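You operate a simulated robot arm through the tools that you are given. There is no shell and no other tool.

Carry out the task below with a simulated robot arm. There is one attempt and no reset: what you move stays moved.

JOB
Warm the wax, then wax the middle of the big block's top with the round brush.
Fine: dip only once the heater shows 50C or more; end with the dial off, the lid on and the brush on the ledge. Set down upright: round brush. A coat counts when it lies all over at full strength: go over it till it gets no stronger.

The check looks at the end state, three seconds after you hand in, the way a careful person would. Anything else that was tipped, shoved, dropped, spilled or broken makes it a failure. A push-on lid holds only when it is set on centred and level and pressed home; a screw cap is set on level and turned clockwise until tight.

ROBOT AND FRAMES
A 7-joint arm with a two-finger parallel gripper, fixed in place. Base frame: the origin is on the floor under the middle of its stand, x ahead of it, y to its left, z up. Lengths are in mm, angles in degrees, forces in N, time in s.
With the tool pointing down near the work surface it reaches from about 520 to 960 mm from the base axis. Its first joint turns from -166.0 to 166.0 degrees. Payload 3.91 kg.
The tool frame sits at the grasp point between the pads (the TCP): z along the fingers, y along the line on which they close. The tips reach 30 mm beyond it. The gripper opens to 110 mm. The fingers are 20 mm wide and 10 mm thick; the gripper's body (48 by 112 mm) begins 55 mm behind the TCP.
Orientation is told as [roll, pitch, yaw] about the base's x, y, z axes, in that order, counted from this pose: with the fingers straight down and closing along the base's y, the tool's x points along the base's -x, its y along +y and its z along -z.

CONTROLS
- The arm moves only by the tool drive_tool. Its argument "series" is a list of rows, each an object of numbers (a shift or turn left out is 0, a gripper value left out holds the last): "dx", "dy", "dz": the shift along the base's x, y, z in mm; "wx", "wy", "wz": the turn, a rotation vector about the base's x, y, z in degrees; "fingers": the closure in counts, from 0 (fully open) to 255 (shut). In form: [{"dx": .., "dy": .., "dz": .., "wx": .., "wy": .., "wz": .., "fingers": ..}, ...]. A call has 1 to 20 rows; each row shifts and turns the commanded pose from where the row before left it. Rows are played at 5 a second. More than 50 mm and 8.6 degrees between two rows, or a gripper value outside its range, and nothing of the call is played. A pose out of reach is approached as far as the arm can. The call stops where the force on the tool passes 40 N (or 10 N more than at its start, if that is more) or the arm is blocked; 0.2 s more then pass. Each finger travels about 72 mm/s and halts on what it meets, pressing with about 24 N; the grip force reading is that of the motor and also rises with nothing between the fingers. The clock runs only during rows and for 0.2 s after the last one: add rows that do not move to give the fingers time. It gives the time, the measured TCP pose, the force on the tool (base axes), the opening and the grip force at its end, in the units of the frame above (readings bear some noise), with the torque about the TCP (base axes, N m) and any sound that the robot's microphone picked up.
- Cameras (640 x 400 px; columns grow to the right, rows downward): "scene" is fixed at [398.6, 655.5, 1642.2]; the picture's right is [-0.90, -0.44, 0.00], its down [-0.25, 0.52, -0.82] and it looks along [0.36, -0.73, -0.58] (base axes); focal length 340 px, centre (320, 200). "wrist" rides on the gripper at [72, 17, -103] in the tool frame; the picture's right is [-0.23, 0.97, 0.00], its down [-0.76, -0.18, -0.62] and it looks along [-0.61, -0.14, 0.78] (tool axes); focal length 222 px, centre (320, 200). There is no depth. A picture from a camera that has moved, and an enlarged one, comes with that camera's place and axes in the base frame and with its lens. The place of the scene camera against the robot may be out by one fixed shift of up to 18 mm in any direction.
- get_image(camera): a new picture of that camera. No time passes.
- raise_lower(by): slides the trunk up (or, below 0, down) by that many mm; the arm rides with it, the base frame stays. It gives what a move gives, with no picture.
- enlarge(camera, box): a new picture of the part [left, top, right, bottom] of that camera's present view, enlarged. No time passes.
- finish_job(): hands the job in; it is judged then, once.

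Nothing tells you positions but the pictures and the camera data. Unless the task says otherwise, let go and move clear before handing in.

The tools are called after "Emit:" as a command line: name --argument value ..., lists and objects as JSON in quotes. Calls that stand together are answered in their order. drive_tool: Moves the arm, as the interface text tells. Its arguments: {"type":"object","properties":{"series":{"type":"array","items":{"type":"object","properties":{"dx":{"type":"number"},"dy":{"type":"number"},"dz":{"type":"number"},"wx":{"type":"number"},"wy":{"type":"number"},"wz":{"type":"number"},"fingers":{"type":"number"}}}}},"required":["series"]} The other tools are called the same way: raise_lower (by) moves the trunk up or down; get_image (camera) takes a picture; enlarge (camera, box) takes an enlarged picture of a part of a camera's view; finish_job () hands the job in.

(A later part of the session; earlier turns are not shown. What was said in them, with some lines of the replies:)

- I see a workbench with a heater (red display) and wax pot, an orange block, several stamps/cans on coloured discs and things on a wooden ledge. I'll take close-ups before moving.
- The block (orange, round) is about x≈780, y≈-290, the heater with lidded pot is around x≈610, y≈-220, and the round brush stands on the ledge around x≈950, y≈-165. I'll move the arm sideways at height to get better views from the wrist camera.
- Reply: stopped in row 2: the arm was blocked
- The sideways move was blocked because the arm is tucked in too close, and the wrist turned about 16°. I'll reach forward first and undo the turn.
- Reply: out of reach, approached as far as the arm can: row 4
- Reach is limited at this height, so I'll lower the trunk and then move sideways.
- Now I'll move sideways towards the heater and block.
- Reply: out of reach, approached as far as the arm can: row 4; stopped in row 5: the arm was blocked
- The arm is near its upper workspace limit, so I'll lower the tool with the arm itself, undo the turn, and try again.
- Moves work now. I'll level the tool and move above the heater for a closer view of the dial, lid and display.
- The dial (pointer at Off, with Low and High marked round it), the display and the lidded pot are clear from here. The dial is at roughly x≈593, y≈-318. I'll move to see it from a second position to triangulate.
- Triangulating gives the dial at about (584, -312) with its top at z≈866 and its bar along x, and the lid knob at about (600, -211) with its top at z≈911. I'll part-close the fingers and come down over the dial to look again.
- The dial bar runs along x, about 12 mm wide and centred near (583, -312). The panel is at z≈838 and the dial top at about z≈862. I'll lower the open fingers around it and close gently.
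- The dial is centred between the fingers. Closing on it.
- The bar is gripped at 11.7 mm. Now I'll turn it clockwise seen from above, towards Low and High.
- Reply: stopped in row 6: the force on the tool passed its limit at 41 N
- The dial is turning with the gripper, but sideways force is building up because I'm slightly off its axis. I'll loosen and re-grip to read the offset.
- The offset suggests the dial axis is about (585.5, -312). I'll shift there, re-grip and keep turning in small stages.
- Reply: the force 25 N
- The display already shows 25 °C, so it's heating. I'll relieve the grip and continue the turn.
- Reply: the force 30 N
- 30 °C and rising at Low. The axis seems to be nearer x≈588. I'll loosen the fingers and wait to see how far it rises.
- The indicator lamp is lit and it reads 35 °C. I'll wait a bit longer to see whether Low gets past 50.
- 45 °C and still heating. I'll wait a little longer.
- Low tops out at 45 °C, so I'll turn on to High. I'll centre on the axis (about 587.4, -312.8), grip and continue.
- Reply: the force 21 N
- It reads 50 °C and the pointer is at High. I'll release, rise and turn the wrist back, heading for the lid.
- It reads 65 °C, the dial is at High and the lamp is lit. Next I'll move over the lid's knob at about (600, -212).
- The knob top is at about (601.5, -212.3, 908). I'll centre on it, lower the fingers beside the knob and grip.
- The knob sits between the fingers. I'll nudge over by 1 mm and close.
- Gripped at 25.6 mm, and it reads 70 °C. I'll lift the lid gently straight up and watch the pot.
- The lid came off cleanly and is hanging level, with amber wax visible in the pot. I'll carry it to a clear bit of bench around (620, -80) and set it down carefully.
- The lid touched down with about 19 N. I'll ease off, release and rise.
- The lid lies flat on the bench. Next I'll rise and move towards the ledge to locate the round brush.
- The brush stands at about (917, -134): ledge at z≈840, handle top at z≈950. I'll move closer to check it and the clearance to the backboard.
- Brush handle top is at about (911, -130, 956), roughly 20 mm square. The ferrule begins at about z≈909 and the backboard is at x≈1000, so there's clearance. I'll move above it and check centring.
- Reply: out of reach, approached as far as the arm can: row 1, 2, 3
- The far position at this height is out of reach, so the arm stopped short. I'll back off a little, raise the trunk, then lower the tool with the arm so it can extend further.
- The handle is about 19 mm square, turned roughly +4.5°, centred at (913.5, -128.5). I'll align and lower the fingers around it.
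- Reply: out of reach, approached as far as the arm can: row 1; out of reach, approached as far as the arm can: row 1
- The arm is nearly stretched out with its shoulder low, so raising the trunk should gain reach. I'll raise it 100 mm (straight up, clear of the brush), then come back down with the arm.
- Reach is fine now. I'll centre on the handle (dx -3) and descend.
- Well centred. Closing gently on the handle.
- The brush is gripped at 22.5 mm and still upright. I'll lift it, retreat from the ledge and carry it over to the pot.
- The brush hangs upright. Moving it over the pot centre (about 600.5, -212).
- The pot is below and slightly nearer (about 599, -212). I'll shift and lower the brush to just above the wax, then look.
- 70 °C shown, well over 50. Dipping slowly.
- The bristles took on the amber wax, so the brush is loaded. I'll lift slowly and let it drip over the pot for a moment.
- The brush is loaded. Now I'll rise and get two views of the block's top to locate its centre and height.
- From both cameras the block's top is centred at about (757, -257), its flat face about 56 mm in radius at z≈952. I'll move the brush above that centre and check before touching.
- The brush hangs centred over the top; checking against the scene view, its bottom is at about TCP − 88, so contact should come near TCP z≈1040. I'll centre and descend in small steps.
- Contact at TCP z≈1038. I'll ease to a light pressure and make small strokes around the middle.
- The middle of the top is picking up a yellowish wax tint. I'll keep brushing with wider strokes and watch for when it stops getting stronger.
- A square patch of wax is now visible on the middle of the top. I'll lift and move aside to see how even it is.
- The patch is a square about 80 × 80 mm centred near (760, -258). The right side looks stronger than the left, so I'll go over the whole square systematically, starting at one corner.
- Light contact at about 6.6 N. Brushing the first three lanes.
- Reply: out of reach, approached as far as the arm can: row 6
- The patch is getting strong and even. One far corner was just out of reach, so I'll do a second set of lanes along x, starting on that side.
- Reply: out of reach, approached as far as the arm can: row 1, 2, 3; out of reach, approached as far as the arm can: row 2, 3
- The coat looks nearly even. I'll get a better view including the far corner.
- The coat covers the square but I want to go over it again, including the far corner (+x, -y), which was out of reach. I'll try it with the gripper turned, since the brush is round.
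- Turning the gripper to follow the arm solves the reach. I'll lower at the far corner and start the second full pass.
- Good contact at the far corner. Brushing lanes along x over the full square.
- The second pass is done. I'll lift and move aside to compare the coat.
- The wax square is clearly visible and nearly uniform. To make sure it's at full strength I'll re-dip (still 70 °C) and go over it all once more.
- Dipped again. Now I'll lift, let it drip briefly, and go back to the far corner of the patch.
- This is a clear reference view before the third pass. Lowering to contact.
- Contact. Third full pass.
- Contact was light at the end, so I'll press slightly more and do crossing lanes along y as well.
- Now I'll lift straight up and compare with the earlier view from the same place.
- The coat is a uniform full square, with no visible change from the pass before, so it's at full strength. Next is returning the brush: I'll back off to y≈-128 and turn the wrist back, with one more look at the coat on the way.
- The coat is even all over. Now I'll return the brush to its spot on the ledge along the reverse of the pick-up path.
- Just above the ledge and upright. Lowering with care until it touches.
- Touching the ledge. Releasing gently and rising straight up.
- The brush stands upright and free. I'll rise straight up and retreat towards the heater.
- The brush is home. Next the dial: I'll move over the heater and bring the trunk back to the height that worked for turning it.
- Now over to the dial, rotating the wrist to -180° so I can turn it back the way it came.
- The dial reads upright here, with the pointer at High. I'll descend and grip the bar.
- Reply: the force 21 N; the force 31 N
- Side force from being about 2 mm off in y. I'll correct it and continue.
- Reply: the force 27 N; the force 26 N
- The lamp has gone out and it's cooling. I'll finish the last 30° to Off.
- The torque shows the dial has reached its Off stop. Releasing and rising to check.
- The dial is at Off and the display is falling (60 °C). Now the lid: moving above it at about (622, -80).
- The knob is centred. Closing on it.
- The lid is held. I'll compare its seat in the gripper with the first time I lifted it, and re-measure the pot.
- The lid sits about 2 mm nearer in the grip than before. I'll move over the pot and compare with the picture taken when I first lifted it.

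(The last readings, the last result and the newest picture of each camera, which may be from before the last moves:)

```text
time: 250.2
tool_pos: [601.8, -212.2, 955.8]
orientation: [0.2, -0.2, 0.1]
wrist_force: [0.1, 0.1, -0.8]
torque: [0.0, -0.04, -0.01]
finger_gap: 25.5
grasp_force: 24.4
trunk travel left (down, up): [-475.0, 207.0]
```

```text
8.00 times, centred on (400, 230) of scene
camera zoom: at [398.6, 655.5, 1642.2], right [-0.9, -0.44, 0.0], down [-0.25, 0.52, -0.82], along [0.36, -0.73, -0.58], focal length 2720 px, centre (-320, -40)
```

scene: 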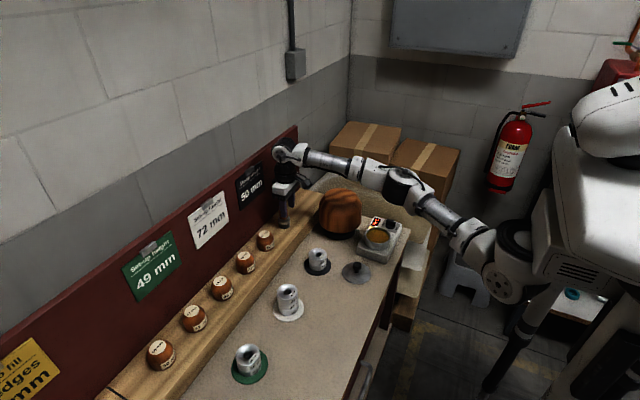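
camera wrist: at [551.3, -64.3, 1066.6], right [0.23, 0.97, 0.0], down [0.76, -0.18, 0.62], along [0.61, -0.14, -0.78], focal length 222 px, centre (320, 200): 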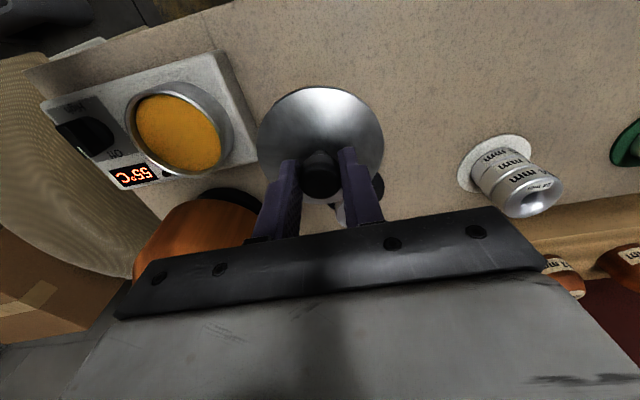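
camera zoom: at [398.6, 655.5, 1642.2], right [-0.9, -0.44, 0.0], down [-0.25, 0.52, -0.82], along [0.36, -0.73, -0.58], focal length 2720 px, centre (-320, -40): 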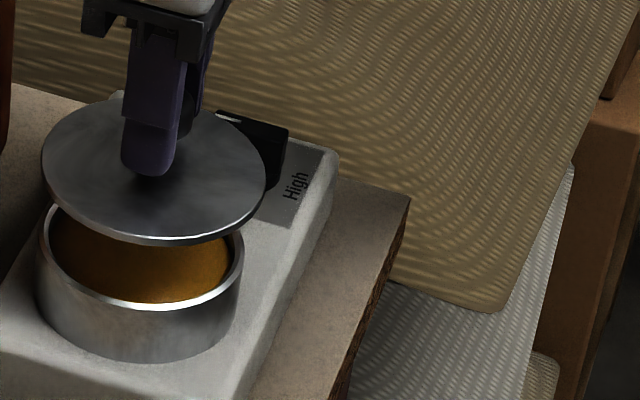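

Emit:
enlarge --camera "wrist" --box '[275, 70, 365, 105]'

```text
7.11 times, centred on (320, 88) of wrist
camera zoom: at [528.7, -193.9, 1058.4], right [0.23, 0.97, 0.0], down [0.76, -0.18, 0.62], along [0.61, -0.14, -0.78], focal length 1580 px, centre (320, 1000)
```

zoom: 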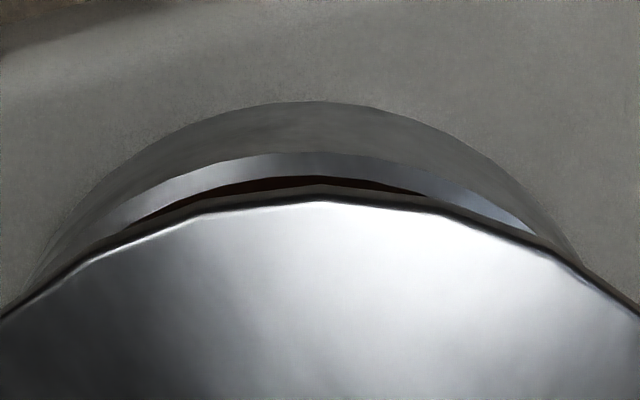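

The lid looks about 1–3 mm off the pot axis. I'll correct (dx +1.3, dy -2.3), lower to just above the rim and re-check.

Emit:
drive_tool --series '[{"dx": 1.3, "dy": -2.3}, {"dz": -8}, {"dz": -8}, {}, {}, {}]'

Emit:
enlarge --camera "wrist" --box '[275, 70, 365, 105]'

Emit:
enlarge --camera "wrist" --box '[240, 60, 400, 160]'

Emit:
enlarge --camera "scene" --box '[370, 210, 420, 250]'

```text
time: 251.6
tool_pos: [603.3, -213.1, 941.4]
orientation: [0.2, -0.2, 0.0]
wrist_force: [-1.4, 0.6, -0.7]
torque: [-0.01, 0.01, -0.01]
finger_gap: 25.8
grasp_force: 23.8
trunk travel left (down, up): [-475.0, 207.0]
```

```text
7.11 times, centred on (320, 88) of wrist
camera zoom: at [529.1, -195.8, 1042.6], right [0.23, 0.97, 0.0], down [0.76, -0.18, 0.62], along [0.61, -0.14, -0.78], focal length 1580 px, centre (320, 1000)
```

zoom: 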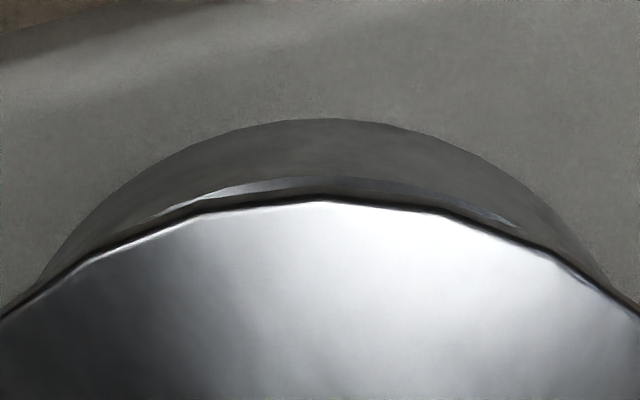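

```text
4.00 times, centred on (320, 110) of wrist
camera zoom: at [529.1, -195.8, 1042.6], right [0.23, 0.97, 0.0], down [0.76, -0.18, 0.62], along [0.61, -0.14, -0.78], focal length 888 px, centre (320, 560)
```

zoom: 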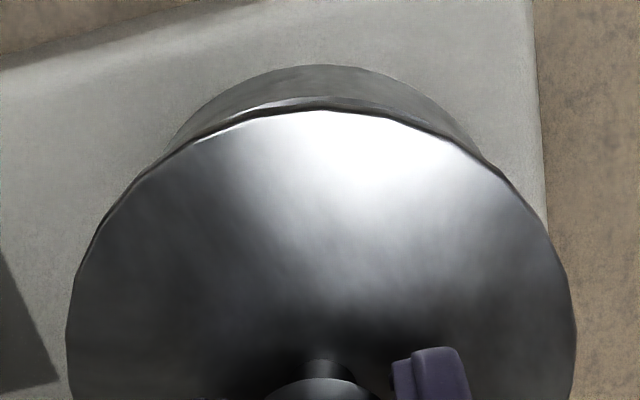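

```text
10.00 times, centred on (395, 230) of scene
camera zoom: at [398.6, 655.5, 1642.2], right [-0.9, -0.44, 0.0], down [-0.25, 0.52, -0.82], along [0.36, -0.73, -0.58], focal length 3401 px, centre (-430, -100)
```

zoom: 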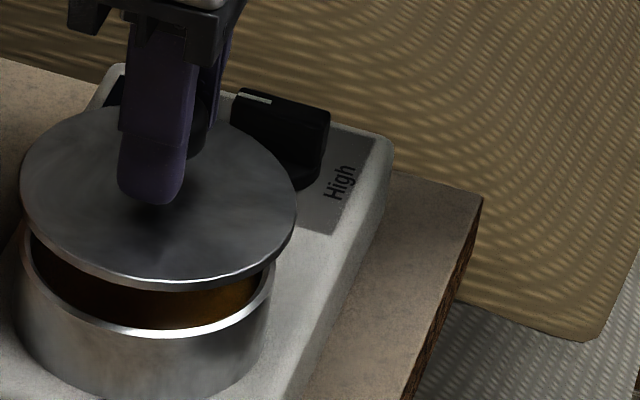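

Nearly aligned now; a small extra shift (+0.8 in x) and then lower slowly, watching the forces.

Emit:
drive_tool --series '[{"dx": 0.8, "dy": 0.2}, {"dz": -4}, {"dz": -4}, {}, {}]'

Emit:
enlarge --camera "wrist" --box '[275, 75, 365, 110]'

Emit:
enlarge --camera "scene" --box '[365, 215, 415, 255]'

```text
time: 252.8
tool_pos: [604.1, -213.3, 932.4]
orientation: [0.2, -0.2, 0.0]
wrist_force: [0.3, 0.5, -1.2]
torque: [0.0, 0.0, -0.03]
finger_gap: 25.4
grasp_force: 23.5
trunk travel left (down, up): [-475.0, 207.0]
```

```text
7.11 times, centred on (320, 92) of wrist
camera zoom: at [531.2, -196.2, 1035.4], right [0.23, 0.97, 0.0], down [0.76, -0.18, 0.62], along [0.61, -0.14, -0.78], focal length 1580 px, centre (320, 964)
```

zoom: 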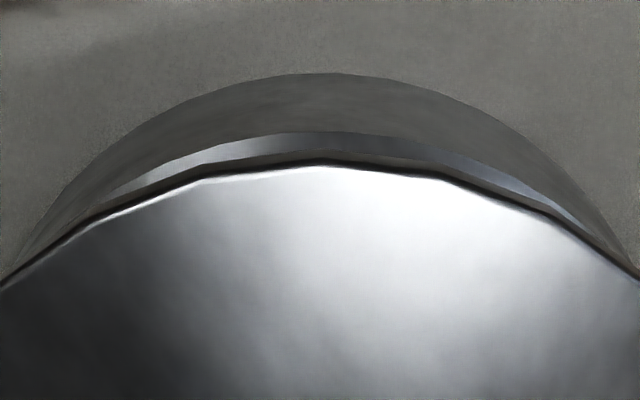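

```text
10.00 times, centred on (390, 235) of scene
camera zoom: at [398.6, 655.5, 1642.2], right [-0.9, -0.44, 0.0], down [-0.25, 0.52, -0.82], along [0.36, -0.73, -0.58], focal length 3401 px, centre (-380, -150)
```

zoom: 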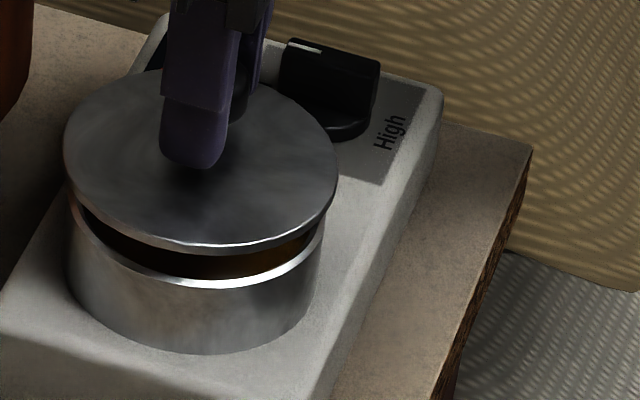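

The two cameras disagree slightly about the fore-aft offset. I'll raise a little and turn the gripper 90° about the lid axis, so the wrist camera can judge that direction by symmetry.

Emit:
drive_tool --series '[{"dz": 6}, {"wz": -8}, {"wz": -8}, {"wz": -8}, {"wz": -8}, {"wz": -8}, {"wz": -8}, {"wz": -8}, {"wz": -8}, {"wz": -8}, {"wz": -8}, {"wz": -8}, {}, {}, {}]'

Emit:
enlarge --camera "wrist" --box '[240, 60, 400, 160]'

Emit:
enlarge --camera "wrist" --box '[275, 70, 365, 105]'

Emit:
enlarge --camera "scene" --box '[365, 215, 415, 255]'

```text
time: 256.0
tool_pos: [606.1, -214.2, 938.1]
orientation: [0.1, -0.1, -88.0]
wrist_force: [0.1, -0.5, 0.2]
torque: [-0.01, 0.0, 0.0]
finger_gap: 25.4
grasp_force: 24.2
trunk travel left (down, up): [-475.0, 207.0]
```

```text
4.00 times, centred on (320, 110) of wrist
camera zoom: at [618.6, -140.4, 1041.6], right [0.98, -0.19, 0.0], down [-0.15, -0.77, 0.62], along [-0.12, -0.61, -0.78], focal length 888 px, centre (320, 560)
```

zoom: 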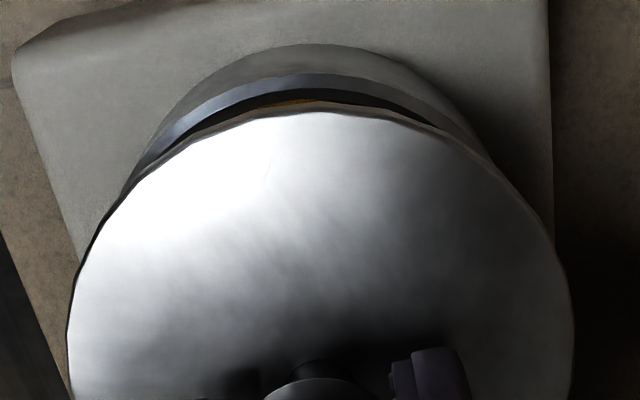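

```text
7.11 times, centred on (320, 88) of wrist
camera zoom: at [618.6, -140.4, 1041.6], right [0.98, -0.19, 0.0], down [-0.15, -0.77, 0.62], along [-0.12, -0.61, -0.78], focal length 1580 px, centre (320, 1000)
```

zoom: 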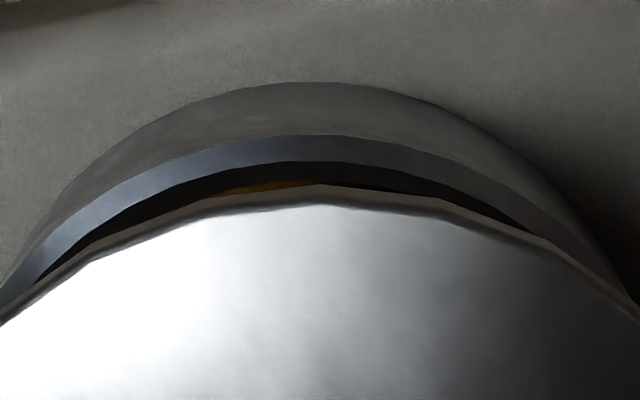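

```text
10.00 times, centred on (390, 235) of scene
camera zoom: at [398.6, 655.5, 1642.2], right [-0.9, -0.44, 0.0], down [-0.25, 0.52, -0.82], along [0.36, -0.73, -0.58], focal length 3401 px, centre (-380, -150)
```

zoom: 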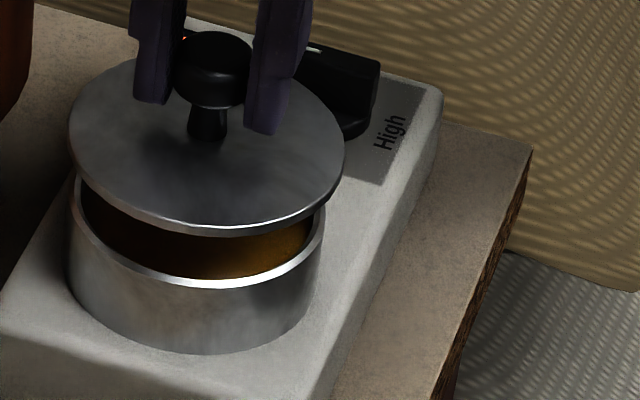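

At this angle the lid is offset mostly because the knob sits about 2 mm forward in the grip. Yaw 0 gives the best combined check, so I'll turn back and fine-tune there.

Emit:
drive_tool --series '[{"wz": 8}, {"wz": 8}, {"wz": 8}, {"wz": 8}, {"wz": 8}, {"wz": 8}, {"wz": 8}, {"wz": 8}, {"wz": 8}, {"wz": 8}, {"wz": 8}, {"dz": -6}, {}, {}, {}]'

Emit:
enlarge --camera "wrist" --box '[275, 75, 365, 110]'

Emit:
enlarge --camera "scene" --box '[365, 215, 415, 255]'

```text
time: 259.2
tool_pos: [604.9, -213.5, 932.9]
orientation: [0.1, -0.3, 0.2]
wrist_force: [-0.5, 0.5, -1.0]
torque: [-0.01, 0.0, -0.04]
finger_gap: 25.7
grasp_force: 23.6
trunk travel left (down, up): [-475.0, 207.0]
```

```text
7.11 times, centred on (320, 92) of wrist
camera zoom: at [530.8, -196.5, 1036.2], right [0.23, 0.97, 0.0], down [0.76, -0.18, 0.62], along [0.61, -0.14, -0.78], focal length 1580 px, centre (320, 964)
```

zoom: 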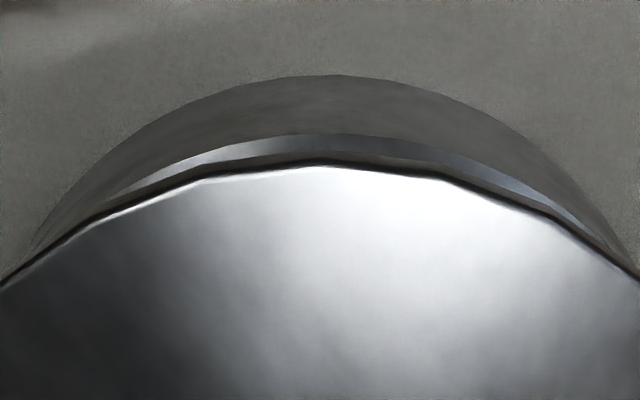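

```text
10.00 times, centred on (390, 235) of scene
camera zoom: at [398.6, 655.5, 1642.2], right [-0.9, -0.44, 0.0], down [-0.25, 0.52, -0.82], along [0.36, -0.73, -0.58], focal length 3401 px, centre (-380, -150)
```

zoom: 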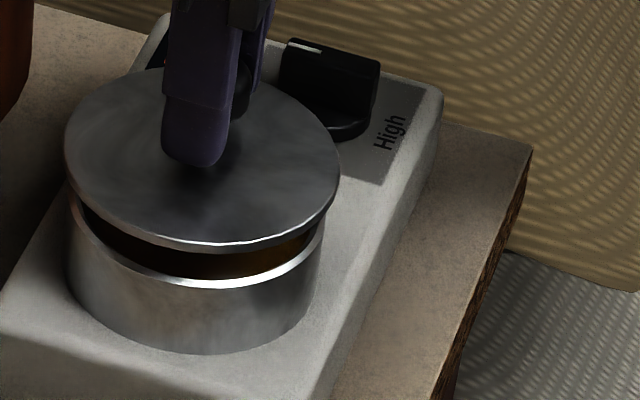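

Aligned within about a millimetre in both views. Lowering the lid onto the rim in small steps.

Emit:
drive_tool --series '[{"dx": 0.2, "dz": -4}, {"dz": -4}, {"dz": -2}, {}, {}]'

Emit:
drive_tool --series '[{"dz": -1.5}, {}]'

Emit:
enlarge --camera "scene" --box '[365, 215, 415, 255]'

Emit:
enlarge --camera "wrist" --box '[275, 75, 365, 110]'

```text
time: 260.4
tool_pos: [605.5, -215.1, 922.6]
orientation: [0.3, -0.3, 0.0]
wrist_force: [-0.2, 0.4, -1.5]
torque: [0.01, -0.02, 0.0]
finger_gap: 25.6
grasp_force: 23.8
trunk travel left (down, up): [-475.0, 207.0]
```

```text
time: 261.0
tool_pos: [605.1, -213.8, 921.9]
orientation: [0.2, -0.3, 0.1]
wrist_force: [-1.0, 0.0, -0.3]
torque: [0.02, 0.0, 0.01]
finger_gap: 25.5
grasp_force: 24.5
trunk travel left (down, up): [-475.0, 207.0]
```

```text
10.00 times, centred on (390, 235) of scene
camera zoom: at [398.6, 655.5, 1642.2], right [-0.9, -0.44, 0.0], down [-0.25, 0.52, -0.82], along [0.36, -0.73, -0.58], focal length 3401 px, centre (-380, -150)
```

zoom: 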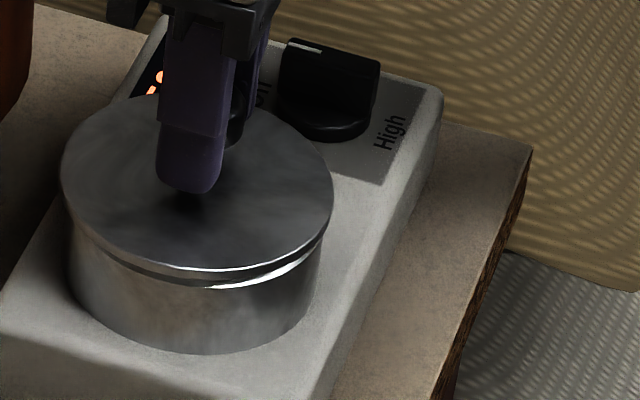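

```text
7.11 times, centred on (320, 92) of wrist
camera zoom: at [531.5, -196.6, 1024.4], right [0.23, 0.97, 0.0], down [0.76, -0.18, 0.62], along [0.61, -0.14, -0.78], focal length 1580 px, centre (320, 964)
```

zoom: 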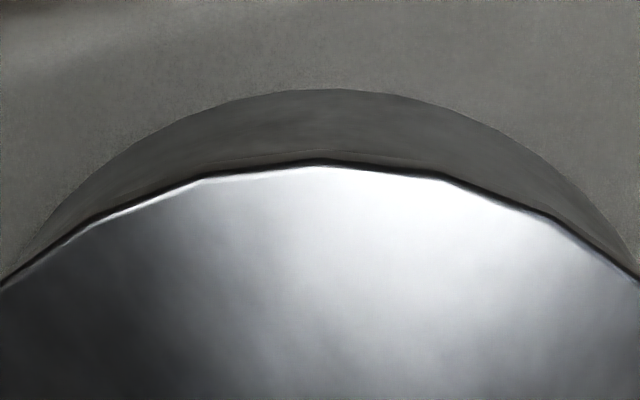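

About 4 mm above the rim and centred. Final lowering and pressing home.

Emit:
drive_tool --series '[{"dx": -0.4, "dz": -1.5}, {"dz": -1}, {}]'

Emit:
drive_tool --series '[{"dz": -1}, {}]'

Emit:
drive_tool --series '[{"dz": -1}, {}]'

```text
time: 261.8
tool_pos: [605.0, -214.7, 920.1]
orientation: [0.2, -0.1, 0.0]
wrist_force: [0.2, -1.0, 0.1]
torque: [0.0, 0.02, 0.01]
finger_gap: 25.7
grasp_force: 23.8
trunk travel left (down, up): [-475.0, 207.0]
```

```text
time: 262.4
tool_pos: [604.5, -214.9, 919.5]
orientation: [0.3, -0.2, 0.0]
wrist_force: [0.9, 0.2, -1.9]
torque: [-0.02, 0.01, 0.01]
finger_gap: 25.5
grasp_force: 23.7
trunk travel left (down, up): [-475.0, 207.0]
```

```text
time: 263.0
tool_pos: [605.5, -215.2, 917.1]
orientation: [0.1, -0.2, -0.1]
wrist_force: [-0.4, -0.4, 0.0]
torque: [-0.01, -0.02, 0.01]
finger_gap: 25.8
grasp_force: 23.9
trunk travel left (down, up): [-475.0, 207.0]
```

Emit:
drive_tool --series '[{"dz": -1}, {}]'

Emit:
enlarge --camera "scene" --box '[365, 215, 415, 255]'

Emit:
enlarge --camera "wrist" --box '[200, 70, 440, 220]'

```text
time: 263.6
tool_pos: [603.8, -214.5, 916.9]
orientation: [0.1, -0.1, 0.0]
wrist_force: [0.7, 0.0, 0.0]
torque: [0.04, -0.02, 0.0]
finger_gap: 25.8
grasp_force: 24.3
trunk travel left (down, up): [-475.0, 207.0]
```

```text
10.00 times, centred on (390, 235) of scene
camera zoom: at [398.6, 655.5, 1642.2], right [-0.9, -0.44, 0.0], down [-0.25, 0.52, -0.82], along [0.36, -0.73, -0.58], focal length 3401 px, centre (-380, -150)
```

zoom: 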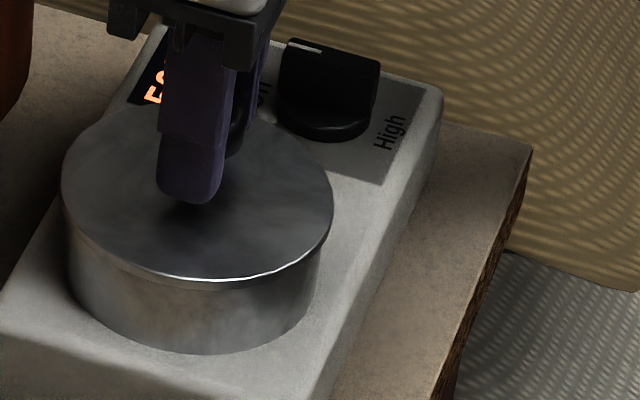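

```text
2.67 times, centred on (320, 145) of wrist
camera zoom: at [530.9, -196.9, 1019.9], right [0.23, 0.97, 0.0], down [0.76, -0.18, 0.63], along [0.61, -0.14, -0.78], focal length 592 px, centre (320, 347)
```

zoom: 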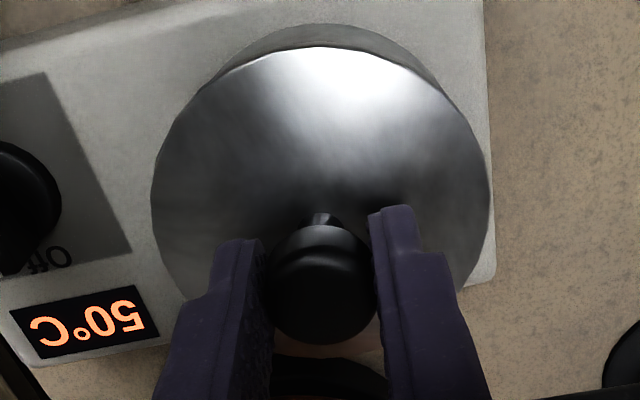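

Comparing with the picture from before I first lifted it, the lid is about 1.2 mm too far in +x and 1 mm in -y. I'll lift 3 mm, correct and lower again.

Emit:
drive_tool --series '[{"dz": 3}, {"dx": -1.2, "dy": 1}, {"dz": -1.5}, {"dz": -1}, {}, {}]'

Emit:
enlarge --camera "wrist" --box '[200, 70, 440, 220]'

Emit:
enlarge --camera "scene" --box '[365, 215, 415, 255]'

Emit:
enlarge --camera "wrist" --box '[275, 75, 365, 110]'

```text
time: 265.0
tool_pos: [603.3, -213.9, 916.4]
orientation: [0.2, -0.3, 0.0]
wrist_force: [1.4, -0.1, 6.5]
torque: [-0.02, 0.15, 0.0]
finger_gap: 25.6
grasp_force: 24.6
trunk travel left (down, up): [-475.0, 207.0]
```

```text
2.67 times, centred on (320, 145) of wrist
camera zoom: at [530.1, -195.9, 1019.7], right [0.23, 0.97, 0.0], down [0.76, -0.18, 0.63], along [0.61, -0.14, -0.78], focal length 592 px, centre (320, 347)
```

zoom: 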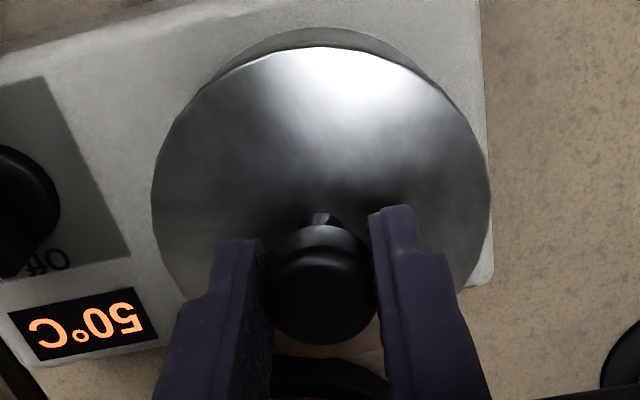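

```text
10.00 times, centred on (390, 235) of scene
camera zoom: at [398.6, 655.5, 1642.2], right [-0.9, -0.44, 0.0], down [-0.25, 0.52, -0.82], along [0.36, -0.73, -0.58], focal length 3401 px, centre (-380, -150)
```

zoom: 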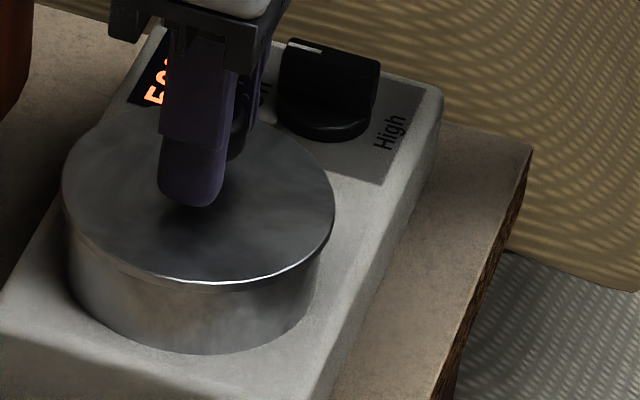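

```text
7.11 times, centred on (320, 92) of wrist
camera zoom: at [530.1, -195.9, 1019.7], right [0.23, 0.97, 0.0], down [0.76, -0.18, 0.63], along [0.61, -0.14, -0.78], focal length 1580 px, centre (320, 964)
```

zoom: 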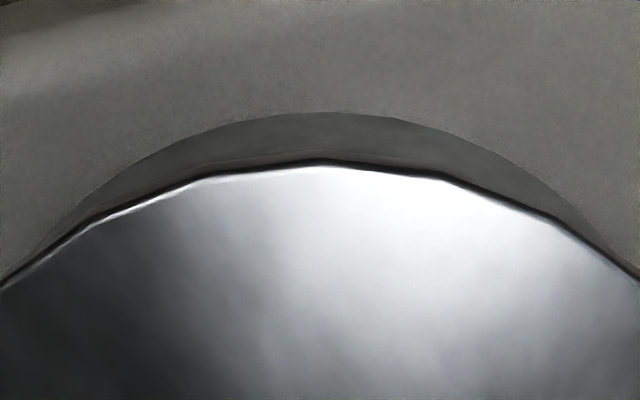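

Contact at 6.5 N and well centred (within about half a millimetre). Now pressing it home.

Emit:
drive_tool --series '[{"dz": -0.8}, {}]'

Emit:
drive_tool --series '[{"dz": -0.8}, {}]'

Emit:
drive_tool --series '[{"dz": -0.8}, {}]'

```text
time: 265.6
tool_pos: [603.2, -213.7, 916.5]
orientation: [0.1, -0.5, 0.0]
wrist_force: [3.2, -3.2, 18.5]
torque: [-0.07, -0.13, 0.0]
finger_gap: 25.6
grasp_force: 23.7
trunk travel left (down, up): [-475.0, 207.0]
```

```text
time: 266.2
tool_pos: [604.1, -213.7, 914.7]
orientation: [0.1, -0.2, 0.0]
wrist_force: [1.8, -6.3, 20.2]
torque: [-0.15, -0.13, -0.01]
finger_gap: 25.6
grasp_force: 23.7
trunk travel left (down, up): [-475.0, 207.0]
```

```text
time: 266.8
tool_pos: [601.8, -212.8, 914.0]
orientation: [0.2, -0.2, -0.1]
wrist_force: [-0.8, -5.7, 19.9]
torque: [-0.12, -0.02, -0.02]
finger_gap: 25.9
grasp_force: 24.3
trunk travel left (down, up): [-475.0, 207.0]
```

The fingers slide on the knob at about 20 N, so to press properly I'll release, rise, close the fingers and push down on the knob's top.

Emit:
drive_tool --series '[{"dz": 1}, {"fingers": 140}, {}, {}, {"dz": 10}, {"dz": 20}, {"dz": 20}, {}, {}]'

Emit:
enlarge --camera "wrist" --box '[200, 50, 440, 200]'

Emit:
enlarge --camera "scene" --box '[365, 205, 415, 255]'

```text
time: 268.8
tool_pos: [606.2, -213.5, 964.2]
orientation: [0.3, -0.2, 0.0]
wrist_force: [-0.5, 0.5, 0.3]
torque: [-0.03, -0.02, 0.01]
finger_gap: 49.5
grasp_force: 0.0
trunk travel left (down, up): [-475.0, 207.0]
```

```text
2.67 times, centred on (320, 125) of wrist
camera zoom: at [531.3, -197.0, 1067.2], right [0.23, 0.97, 0.0], down [0.76, -0.18, 0.62], along [0.61, -0.14, -0.78], focal length 592 px, centre (320, 400)
```

zoom: 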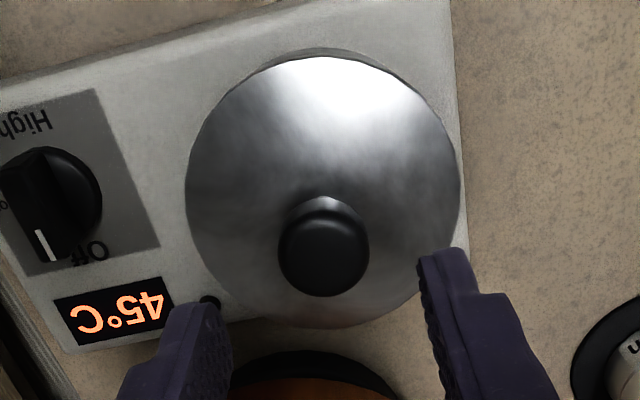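

```text
8.00 times, centred on (390, 230) of scene
camera zoom: at [398.6, 655.5, 1642.2], right [-0.9, -0.44, 0.0], down [-0.25, 0.52, -0.82], along [0.36, -0.73, -0.58], focal length 2720 px, centre (-240, -40)
```

zoom: 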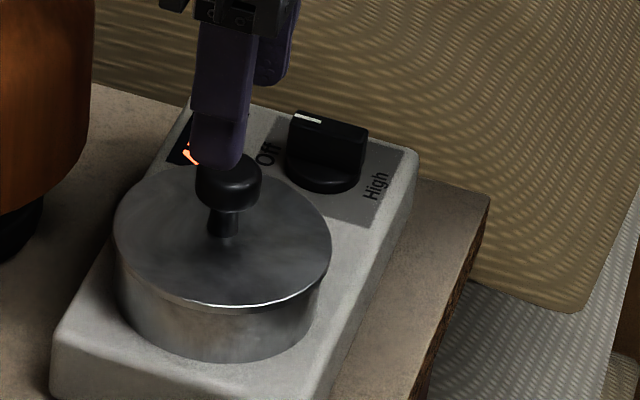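

The lid sits level in its original place. Closing the fingers and pressing on top of the knob.

Emit:
drive_tool --series '[{"dx": -0.9, "dy": 0.8, "fingers": 255}, {}, {}, {}, {"dz": -8}, {"dz": -8}, {"dz": -4}, {}]'

Emit:
enlarge --camera "wrist" --box '[200, 70, 440, 220]'

Emit:
enlarge --camera "scene" --box '[365, 205, 415, 255]'

```text
time: 270.6
tool_pos: [604.1, -211.7, 946.0]
orientation: [0.2, -0.2, -0.1]
wrist_force: [0.5, -0.2, 0.5]
torque: [0.0, -0.01, 0.01]
finger_gap: 0.0
grasp_force: 24.1
trunk travel left (down, up): [-475.0, 207.0]
```

```text
2.67 times, centred on (320, 145) of wrist
camera zoom: at [529.8, -194.4, 1047.9], right [0.23, 0.97, 0.0], down [0.76, -0.18, 0.62], along [0.61, -0.14, -0.78], focal length 592 px, centre (320, 347)
```

zoom: 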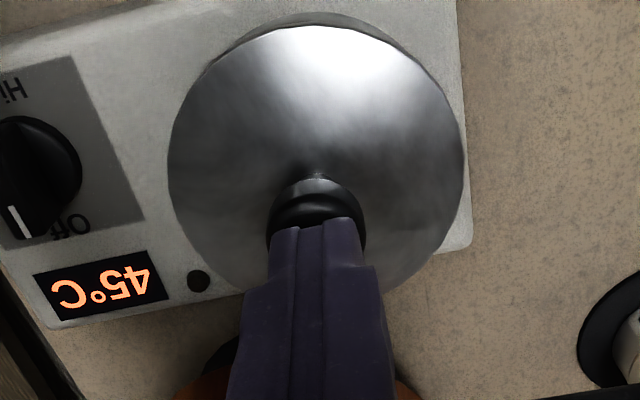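

```text
8.00 times, centred on (390, 230) of scene
camera zoom: at [398.6, 655.5, 1642.2], right [-0.9, -0.44, 0.0], down [-0.25, 0.52, -0.82], along [0.36, -0.73, -0.58], focal length 2720 px, centre (-240, -40)
```

zoom: 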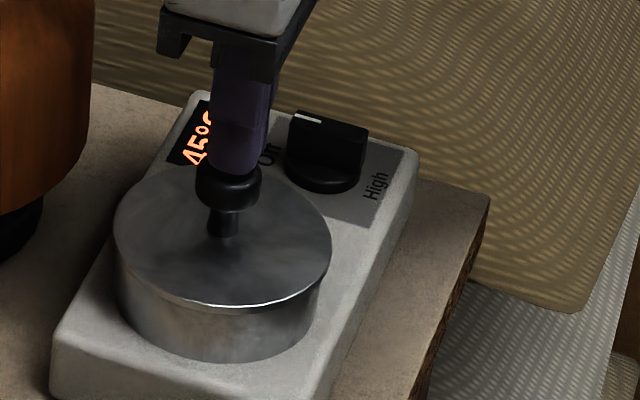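

Emit:
drive_tool --series '[{"dx": 1.5, "dz": -3}, {"dz": -2}, {}]'

Emit:
drive_tool --series '[{"dz": -1.5}, {}]'

Emit:
drive_tool --series '[{"dz": -1.5}, {}]'

```text
time: 271.4
tool_pos: [604.2, -212.2, 941.0]
orientation: [0.1, -0.2, -0.1]
wrist_force: [0.5, -0.5, 0.5]
torque: [-0.01, 0.01, -0.02]
finger_gap: 0.0
grasp_force: 23.9
trunk travel left (down, up): [-475.0, 207.0]
```

```text
time: 272.0
tool_pos: [604.7, -211.7, 940.6]
orientation: [0.0, -0.4, 0.0]
wrist_force: [7.7, -3.2, 21.3]
torque: [-0.14, -0.13, 0.04]
finger_gap: 0.0
grasp_force: 24.0
trunk travel left (down, up): [-475.0, 207.0]
```

```text
time: 272.5
tool_pos: [604.1, -212.6, 940.5]
orientation: [-0.1, -0.8, 0.1]
wrist_force: [-2.4, 0.1, 15.9]
torque: [0.0, 0.22, 0.1]
finger_gap: 0.0
grasp_force: 23.9
trunk travel left (down, up): [-475.0, 207.0]
stopped in row 2: the force on the tool passed its limit at 42 N (the readings are from after the stop); the commanded pose is now the measured one
```

I pressed with over 40 N until the limit stopped it. I'll rise and check the lid from both cameras.

Emit:
drive_tool --series '[{"dz": 5}, {"dz": 15}, {"dz": 15, "fingers": 140}, {"dz": 15}, {"dy": -30}, {"dy": -30}, {"dy": -30}, {}, {}]'

Emit:
enlarge --camera "scene" --box '[360, 190, 420, 250]'

Emit:
get_image --camera "wrist"

Emit:
enlarge --camera "wrist" --box '[240, 20, 480, 170]'

```text
time: 274.5
tool_pos: [602.8, -301.9, 987.3]
orientation: [0.0, -0.5, -0.1]
wrist_force: [0.1, 0.4, 0.8]
torque: [-0.03, 0.02, -0.04]
finger_gap: 49.6
grasp_force: 0.0
trunk travel left (down, up): [-475.0, 207.0]
```

```text
6.67 times, centred on (390, 220) of scene
camera zoom: at [398.6, 655.5, 1642.2], right [-0.9, -0.44, 0.0], down [-0.25, 0.52, -0.82], along [0.36, -0.73, -0.58], focal length 2267 px, centre (-147, 67)
```

zoom: 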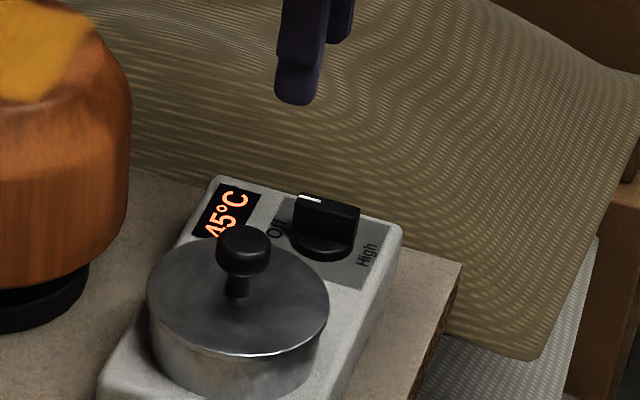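

```text
taken
camera wrist: at [529.4, -284.2, 1089.7], right [0.23, 0.97, 0.0], down [0.76, -0.18, 0.63], along [0.61, -0.14, -0.78], focal length 222 px, centre (320, 200)
```

wrist: 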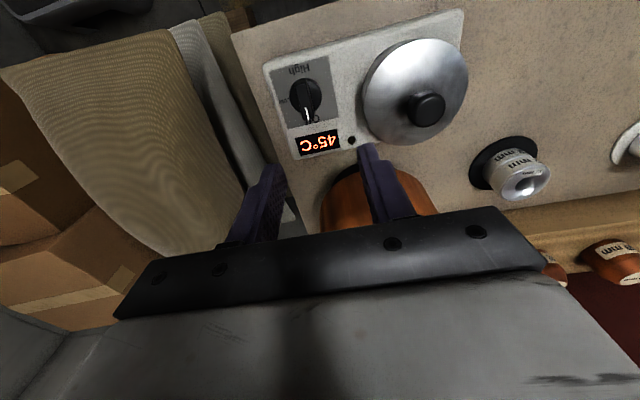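

```text
2.67 times, centred on (360, 95) of wrist
camera zoom: at [529.4, -284.2, 1089.7], right [0.23, 0.97, 0.0], down [0.76, -0.18, 0.63], along [0.61, -0.14, -0.78], focal length 592 px, centre (213, 480)
```

zoom: 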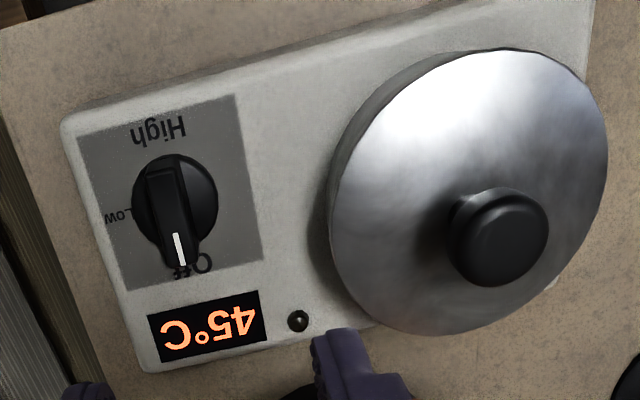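

The lid matches its original place to within a pixel, the dial is at Off with the lamp dark and 45 °C falling. I'll move the arm clear and do a final check of everything.

Emit:
drive_tool --series '[{"dz": 30}, {"dz": 30}, {"dz": 30}, {}, {}]'

Emit:
get_image --camera "scene"

Emit:
enlarge --camera "scene" --box '[260, 170, 440, 290]'

Emit:
enlarge --camera "scene" --box '[268, 190, 308, 230]'

Emit:
enlarge --camera "scene" --box '[320, 180, 360, 220]'

```text
time: 275.7
tool_pos: [605.5, -302.2, 1076.5]
orientation: [0.1, -0.5, -0.1]
wrist_force: [0.3, -0.3, 0.2]
torque: [0.0, -0.01, -0.07]
finger_gap: 49.6
grasp_force: 0.0
trunk travel left (down, up): [-475.0, 207.0]
```

```text
taken
```

scene: 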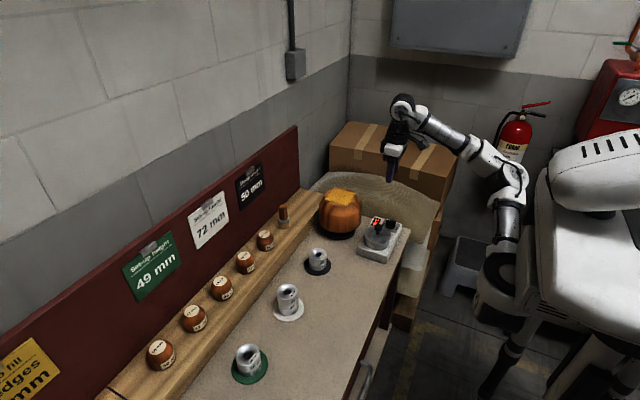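

```text
3.33 times, centred on (350, 230) of scene
camera zoom: at [398.6, 655.5, 1642.2], right [-0.9, -0.44, 0.0], down [-0.25, 0.52, -0.82], along [0.36, -0.73, -0.58], focal length 1134 px, centre (220, 100)
```

zoom: 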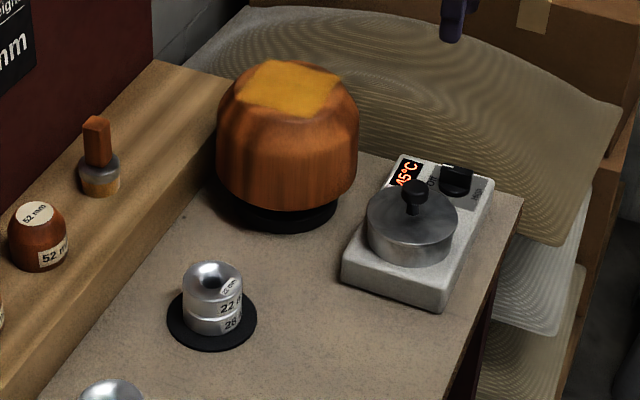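

```text
10.00 times, centred on (288, 210) of scene
camera zoom: at [398.6, 655.5, 1642.2], right [-0.9, -0.44, 0.0], down [-0.25, 0.52, -0.82], along [0.36, -0.73, -0.58], focal length 3401 px, centre (640, 100)
```

zoom: 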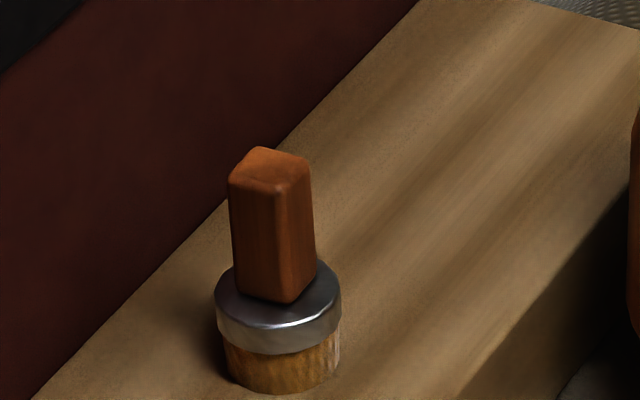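

```text
10.00 times, centred on (340, 200) of scene
camera zoom: at [398.6, 655.5, 1642.2], right [-0.9, -0.44, 0.0], down [-0.25, 0.52, -0.82], along [0.36, -0.73, -0.58], focal length 3401 px, centre (120, 200)
```

zoom: 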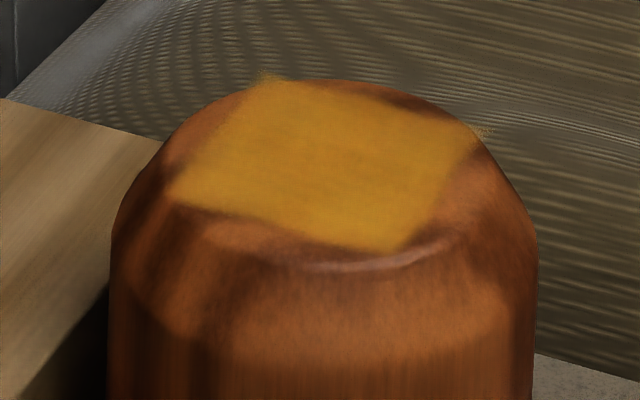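

Everything is in place: the coat is an even, full square on the middle of the block's top, the brush is upright on the ledge, the dial is at Off, and the lid is centred and pressed home. Nothing else has moved and the arm is clear, so I'm handing in.

Emit:
finish_job

```text
The job is handed in.
```

I warmed the wax, waxed the middle of the big block's top with the round brush, and handed the job in. The hand-in gave no verdict, so the state below is from my last pictures.

- **Heating:** Low levelled off at 45 °C, so I turned the dial on to High. Both dips were made at 70 °C.
- **Coat:** The wax covers an even square of about 80 × 80 mm on the middle of the top. I went over the square repeatedly, re-dipped once, and the last pass made no visible difference.
- **Brush:** It is standing upright at its original spot on the ledge.
- **Dial:** It is against its Off stop. The lamp is dark and the display had fallen to 45 °C.
- **Lid:** It is back on, level and within about half a millimetre of where it started. I pressed it home with just over 40 N on the knob and heard no click. It came off with almost no pull at the start, so I don't think it latches.

Nothing else on the bench or ledge was moved, and the arm was clear before I handed in.
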